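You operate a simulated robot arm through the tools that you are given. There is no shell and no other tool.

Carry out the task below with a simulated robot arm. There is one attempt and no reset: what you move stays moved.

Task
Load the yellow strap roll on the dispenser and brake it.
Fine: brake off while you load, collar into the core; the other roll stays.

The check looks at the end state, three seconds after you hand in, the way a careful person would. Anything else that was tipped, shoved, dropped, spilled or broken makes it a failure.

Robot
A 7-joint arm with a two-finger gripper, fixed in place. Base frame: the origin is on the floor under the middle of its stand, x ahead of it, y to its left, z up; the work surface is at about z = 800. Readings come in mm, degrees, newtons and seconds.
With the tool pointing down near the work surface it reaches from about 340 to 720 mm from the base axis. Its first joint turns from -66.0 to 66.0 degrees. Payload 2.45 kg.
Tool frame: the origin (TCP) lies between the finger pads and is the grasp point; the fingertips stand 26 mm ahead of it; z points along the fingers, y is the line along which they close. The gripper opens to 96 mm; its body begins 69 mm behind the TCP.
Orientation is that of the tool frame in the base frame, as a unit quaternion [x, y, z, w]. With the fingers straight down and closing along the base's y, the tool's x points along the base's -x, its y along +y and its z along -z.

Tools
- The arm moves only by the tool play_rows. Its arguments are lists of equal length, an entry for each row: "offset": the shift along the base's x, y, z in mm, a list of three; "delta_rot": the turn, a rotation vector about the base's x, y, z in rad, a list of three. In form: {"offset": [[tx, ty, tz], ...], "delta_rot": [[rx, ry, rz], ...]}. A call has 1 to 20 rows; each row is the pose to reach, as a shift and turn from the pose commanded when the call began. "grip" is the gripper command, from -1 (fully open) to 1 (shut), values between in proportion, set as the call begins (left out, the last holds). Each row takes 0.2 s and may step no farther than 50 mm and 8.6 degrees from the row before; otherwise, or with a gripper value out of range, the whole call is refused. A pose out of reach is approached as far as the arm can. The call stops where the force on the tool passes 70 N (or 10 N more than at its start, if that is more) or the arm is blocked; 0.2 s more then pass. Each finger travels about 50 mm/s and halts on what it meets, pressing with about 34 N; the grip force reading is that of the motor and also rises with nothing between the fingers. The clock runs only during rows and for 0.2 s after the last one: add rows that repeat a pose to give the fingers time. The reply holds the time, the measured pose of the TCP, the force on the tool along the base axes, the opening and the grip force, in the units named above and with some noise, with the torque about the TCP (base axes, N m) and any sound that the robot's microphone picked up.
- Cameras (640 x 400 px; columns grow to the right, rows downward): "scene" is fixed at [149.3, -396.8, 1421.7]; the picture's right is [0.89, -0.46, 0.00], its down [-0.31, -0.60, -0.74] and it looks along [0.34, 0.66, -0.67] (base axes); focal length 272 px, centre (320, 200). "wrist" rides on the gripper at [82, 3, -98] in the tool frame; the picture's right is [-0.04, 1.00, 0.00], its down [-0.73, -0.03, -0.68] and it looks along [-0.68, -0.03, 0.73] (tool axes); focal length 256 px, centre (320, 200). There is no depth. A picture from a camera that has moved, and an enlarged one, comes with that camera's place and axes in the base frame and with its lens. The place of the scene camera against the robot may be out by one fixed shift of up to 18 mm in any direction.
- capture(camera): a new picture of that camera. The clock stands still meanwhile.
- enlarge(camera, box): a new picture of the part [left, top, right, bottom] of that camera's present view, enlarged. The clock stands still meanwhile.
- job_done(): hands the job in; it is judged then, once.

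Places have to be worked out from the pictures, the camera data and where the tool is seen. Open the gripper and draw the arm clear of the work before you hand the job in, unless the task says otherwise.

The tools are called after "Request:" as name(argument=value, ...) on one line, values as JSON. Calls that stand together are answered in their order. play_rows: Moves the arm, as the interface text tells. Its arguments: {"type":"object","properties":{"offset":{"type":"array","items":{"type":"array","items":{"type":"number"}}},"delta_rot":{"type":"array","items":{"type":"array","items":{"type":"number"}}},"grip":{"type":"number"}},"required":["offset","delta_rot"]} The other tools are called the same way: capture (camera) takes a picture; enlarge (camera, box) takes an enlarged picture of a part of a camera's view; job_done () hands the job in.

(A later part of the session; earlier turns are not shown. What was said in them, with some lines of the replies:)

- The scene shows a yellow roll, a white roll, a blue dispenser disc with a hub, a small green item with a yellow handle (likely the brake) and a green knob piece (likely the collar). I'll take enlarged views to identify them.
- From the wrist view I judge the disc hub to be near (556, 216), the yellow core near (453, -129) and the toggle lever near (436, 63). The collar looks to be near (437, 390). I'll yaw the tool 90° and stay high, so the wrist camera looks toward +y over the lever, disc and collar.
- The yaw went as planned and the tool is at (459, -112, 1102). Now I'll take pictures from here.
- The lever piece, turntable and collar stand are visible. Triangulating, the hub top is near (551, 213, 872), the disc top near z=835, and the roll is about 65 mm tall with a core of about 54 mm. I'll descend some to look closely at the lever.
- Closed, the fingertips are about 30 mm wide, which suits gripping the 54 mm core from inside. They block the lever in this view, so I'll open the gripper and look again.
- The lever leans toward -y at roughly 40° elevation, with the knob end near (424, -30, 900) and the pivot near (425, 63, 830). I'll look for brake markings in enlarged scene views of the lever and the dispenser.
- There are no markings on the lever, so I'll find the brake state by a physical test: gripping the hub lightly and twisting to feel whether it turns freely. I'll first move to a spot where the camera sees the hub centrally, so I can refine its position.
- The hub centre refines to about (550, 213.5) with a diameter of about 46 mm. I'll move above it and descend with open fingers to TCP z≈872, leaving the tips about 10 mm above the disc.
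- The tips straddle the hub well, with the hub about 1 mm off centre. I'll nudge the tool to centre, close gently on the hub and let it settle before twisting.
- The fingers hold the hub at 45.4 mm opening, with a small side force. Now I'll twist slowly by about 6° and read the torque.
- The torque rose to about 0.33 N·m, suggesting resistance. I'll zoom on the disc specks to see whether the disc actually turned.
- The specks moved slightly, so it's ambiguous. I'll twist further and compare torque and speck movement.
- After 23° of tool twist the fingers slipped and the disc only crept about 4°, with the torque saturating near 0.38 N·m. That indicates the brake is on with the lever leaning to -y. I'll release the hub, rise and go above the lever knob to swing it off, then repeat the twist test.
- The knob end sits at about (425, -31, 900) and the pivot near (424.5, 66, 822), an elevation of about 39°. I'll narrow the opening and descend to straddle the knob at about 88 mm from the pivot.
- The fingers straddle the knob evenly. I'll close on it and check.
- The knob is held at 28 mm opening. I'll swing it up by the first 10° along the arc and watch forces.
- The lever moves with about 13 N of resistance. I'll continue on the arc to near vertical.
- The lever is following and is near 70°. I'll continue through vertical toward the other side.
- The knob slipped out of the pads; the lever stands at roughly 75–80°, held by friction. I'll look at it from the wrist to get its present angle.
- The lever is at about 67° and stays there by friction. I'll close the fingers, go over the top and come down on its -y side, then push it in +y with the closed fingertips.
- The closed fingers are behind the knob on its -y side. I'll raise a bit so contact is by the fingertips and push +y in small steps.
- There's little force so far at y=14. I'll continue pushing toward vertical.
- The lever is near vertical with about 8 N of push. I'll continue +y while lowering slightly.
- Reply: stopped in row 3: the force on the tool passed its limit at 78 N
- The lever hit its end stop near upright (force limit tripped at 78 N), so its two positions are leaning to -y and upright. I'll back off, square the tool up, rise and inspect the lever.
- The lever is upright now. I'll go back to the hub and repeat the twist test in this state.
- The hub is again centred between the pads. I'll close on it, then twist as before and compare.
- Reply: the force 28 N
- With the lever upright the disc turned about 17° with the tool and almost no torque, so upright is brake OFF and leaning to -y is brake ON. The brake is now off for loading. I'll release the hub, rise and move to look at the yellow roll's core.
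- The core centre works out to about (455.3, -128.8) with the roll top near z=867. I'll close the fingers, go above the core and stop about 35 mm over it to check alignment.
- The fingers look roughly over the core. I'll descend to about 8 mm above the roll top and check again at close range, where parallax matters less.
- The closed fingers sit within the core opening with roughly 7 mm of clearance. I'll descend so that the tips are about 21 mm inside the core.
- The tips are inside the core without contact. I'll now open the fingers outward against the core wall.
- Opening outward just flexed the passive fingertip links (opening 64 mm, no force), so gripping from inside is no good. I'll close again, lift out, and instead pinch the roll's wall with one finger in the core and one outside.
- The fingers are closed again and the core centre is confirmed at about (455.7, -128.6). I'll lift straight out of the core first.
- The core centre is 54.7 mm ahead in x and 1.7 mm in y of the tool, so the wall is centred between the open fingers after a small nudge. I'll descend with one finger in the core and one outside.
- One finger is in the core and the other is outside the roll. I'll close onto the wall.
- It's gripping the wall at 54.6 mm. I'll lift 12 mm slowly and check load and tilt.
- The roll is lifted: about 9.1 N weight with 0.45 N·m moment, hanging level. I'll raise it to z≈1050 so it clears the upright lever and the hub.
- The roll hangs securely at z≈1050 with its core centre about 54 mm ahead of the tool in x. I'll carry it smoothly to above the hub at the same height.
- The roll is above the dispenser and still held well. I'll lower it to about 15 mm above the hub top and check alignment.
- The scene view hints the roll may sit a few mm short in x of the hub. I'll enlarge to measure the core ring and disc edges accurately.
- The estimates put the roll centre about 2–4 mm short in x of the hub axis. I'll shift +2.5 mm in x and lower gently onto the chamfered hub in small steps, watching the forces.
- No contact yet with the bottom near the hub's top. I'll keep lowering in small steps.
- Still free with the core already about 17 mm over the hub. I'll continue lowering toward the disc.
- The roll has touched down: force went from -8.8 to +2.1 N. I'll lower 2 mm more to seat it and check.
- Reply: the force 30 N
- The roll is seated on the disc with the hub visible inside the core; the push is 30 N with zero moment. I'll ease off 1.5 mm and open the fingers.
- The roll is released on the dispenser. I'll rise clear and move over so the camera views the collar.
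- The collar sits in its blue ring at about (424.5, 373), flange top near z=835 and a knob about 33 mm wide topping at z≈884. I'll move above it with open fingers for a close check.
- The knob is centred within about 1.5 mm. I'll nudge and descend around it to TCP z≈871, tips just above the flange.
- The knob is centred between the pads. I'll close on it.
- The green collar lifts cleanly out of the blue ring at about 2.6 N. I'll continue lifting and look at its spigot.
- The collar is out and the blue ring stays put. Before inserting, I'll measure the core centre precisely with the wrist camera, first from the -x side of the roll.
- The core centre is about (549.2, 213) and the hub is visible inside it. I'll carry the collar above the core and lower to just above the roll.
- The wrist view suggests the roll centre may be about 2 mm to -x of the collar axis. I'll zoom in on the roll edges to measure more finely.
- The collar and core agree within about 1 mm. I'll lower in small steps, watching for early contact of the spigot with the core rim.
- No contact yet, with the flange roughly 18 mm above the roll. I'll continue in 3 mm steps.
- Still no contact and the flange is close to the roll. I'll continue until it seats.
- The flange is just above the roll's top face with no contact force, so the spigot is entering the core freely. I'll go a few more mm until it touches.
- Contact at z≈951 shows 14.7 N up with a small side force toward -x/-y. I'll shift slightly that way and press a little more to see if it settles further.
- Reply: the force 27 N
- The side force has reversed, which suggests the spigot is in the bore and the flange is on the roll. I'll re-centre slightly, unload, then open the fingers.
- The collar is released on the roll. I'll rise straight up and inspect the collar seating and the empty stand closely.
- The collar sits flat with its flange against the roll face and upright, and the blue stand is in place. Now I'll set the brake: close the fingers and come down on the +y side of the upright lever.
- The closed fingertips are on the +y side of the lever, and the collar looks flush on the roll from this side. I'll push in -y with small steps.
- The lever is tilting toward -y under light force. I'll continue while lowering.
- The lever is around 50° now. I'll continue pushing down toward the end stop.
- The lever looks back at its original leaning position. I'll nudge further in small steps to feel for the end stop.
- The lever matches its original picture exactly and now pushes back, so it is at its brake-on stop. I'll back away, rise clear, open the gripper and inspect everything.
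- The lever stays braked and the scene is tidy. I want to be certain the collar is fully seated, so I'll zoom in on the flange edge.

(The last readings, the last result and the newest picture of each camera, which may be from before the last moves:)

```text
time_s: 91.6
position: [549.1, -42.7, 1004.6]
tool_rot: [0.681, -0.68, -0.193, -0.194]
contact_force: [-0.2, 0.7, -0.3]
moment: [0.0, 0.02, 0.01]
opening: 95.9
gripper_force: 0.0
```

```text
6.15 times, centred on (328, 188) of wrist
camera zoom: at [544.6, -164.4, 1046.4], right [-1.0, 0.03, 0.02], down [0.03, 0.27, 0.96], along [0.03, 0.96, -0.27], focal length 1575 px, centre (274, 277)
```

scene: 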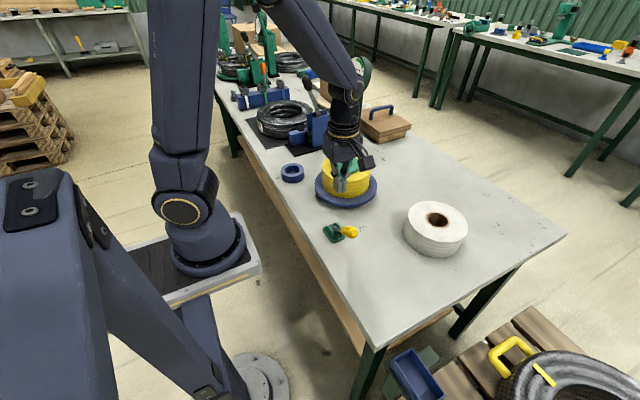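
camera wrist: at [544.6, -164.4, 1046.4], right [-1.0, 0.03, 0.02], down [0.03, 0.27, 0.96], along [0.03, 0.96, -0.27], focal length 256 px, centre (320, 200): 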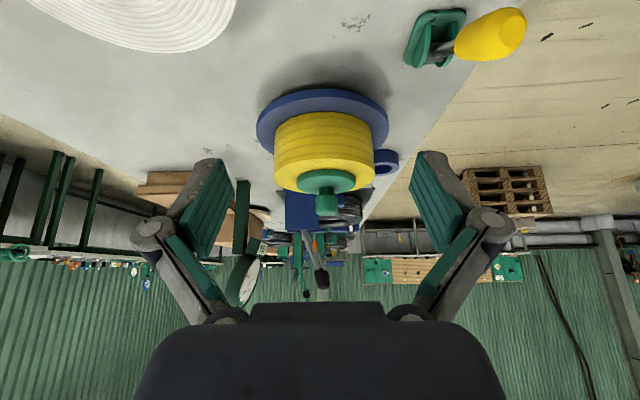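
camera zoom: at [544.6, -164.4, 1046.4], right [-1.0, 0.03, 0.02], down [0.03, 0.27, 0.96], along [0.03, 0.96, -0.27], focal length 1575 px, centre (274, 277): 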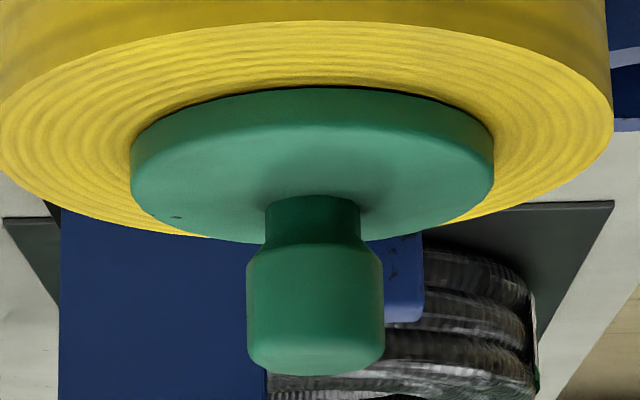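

From this low angle the flange is flush against the roll face and well centred, and the lever is down at brake-on. I'll withdraw the arm up and away with the gripper open.

Request:
play_rows(offset=[[0, -5, 30], [-10, -10, 60], [-30, -10, 90], [-50, 0, 120], [-70, 10, 150], [-85, 20, 170], [-90, 30, 180], [-90, 30, 180]], delta_rot=[[-0.1, 0, 0], [-0.2, 0, 0], [-0.3, 0, 0], [-0.4, 0, 0], [-0.5, 0, 0], [-0.55, 0, 0], [-0.55, 0, 0], [-0.55, 0, 0]], grip=-1)

Request:
capture(camera="scene")

Request:
enlarge(camera="scene", box=[260, 130, 480, 270])

```text
time_s: 93.4
position: [458.1, -12.8, 1184.0]
tool_rot: [-0.707, 0.707, 0.0, 0.002]
contact_force: [-0.2, -0.6, -0.2]
moment: [0.01, 0.01, -0.03]
opening: 95.7
gripper_force: 0.1
```

```text
taken
```

scene: 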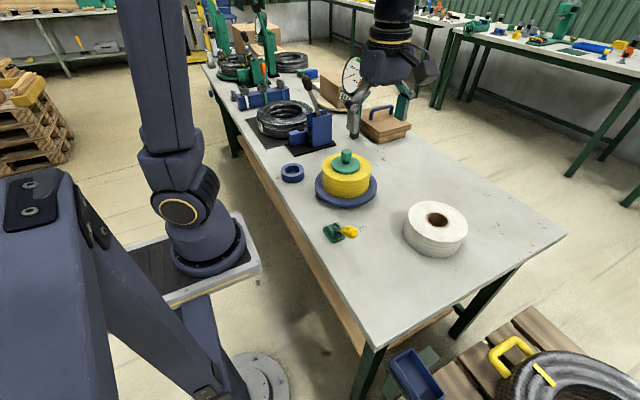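

```text
2.86 times, centred on (370, 200) of scene
camera zoom: at [149.3, -396.8, 1421.7], right [0.89, -0.46, 0.0], down [-0.31, -0.6, -0.74], along [0.34, 0.66, -0.67], focal length 778 px, centre (177, 200)
```

zoom: 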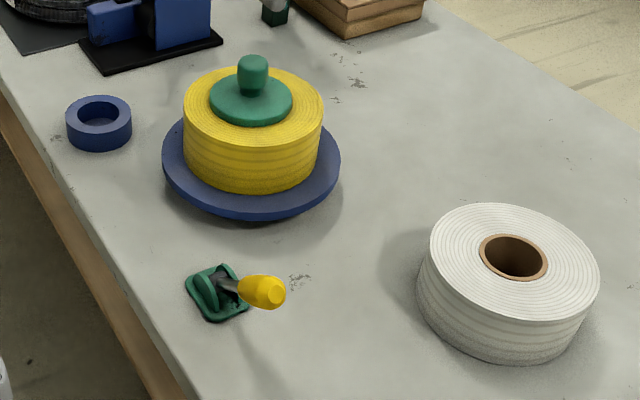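

The yellow roll is on the dispenser with the collar seated in its core, and the lever is at the position I tested as braked. The white roll and the blue stand are where they started, and the arm is clear with the gripper open. I'm handing in.

Request:
job_done()

```text
The job is handed in.
```

The yellow strap roll is on the dispenser, the collar is in its core, and the brake is on.

- **Brake:** It was on at the start, with the lever leaning over. I twisted the hub to find out: the disc resisted with the lever leaning and turned freely with it upright. I loaded with the lever upright, then pushed it back until it met resistance at its original leaning position. I did not repeat the twist test afterwards, because the collar now covers the hub.
- **Roll:** It sits over the hub and flat on the disc.
- **Collar:** The flange is level and flush against the roll face, within about 2 mm of centre. I couldn't see the part inside the core, so that it went in is judged from the flush fit and the contact forces.
- **Everything else:** In the final pictures the white roll, the blue collar stand and the other items look unmoved. The gripper is open and the arm is up clear of the table.

My first try at lifting the roll, from inside the core, didn't hold, so I pinched its wall instead. Twice the tool slipped or stopped against the lever while I was finding its travel. I saw no damage from either.
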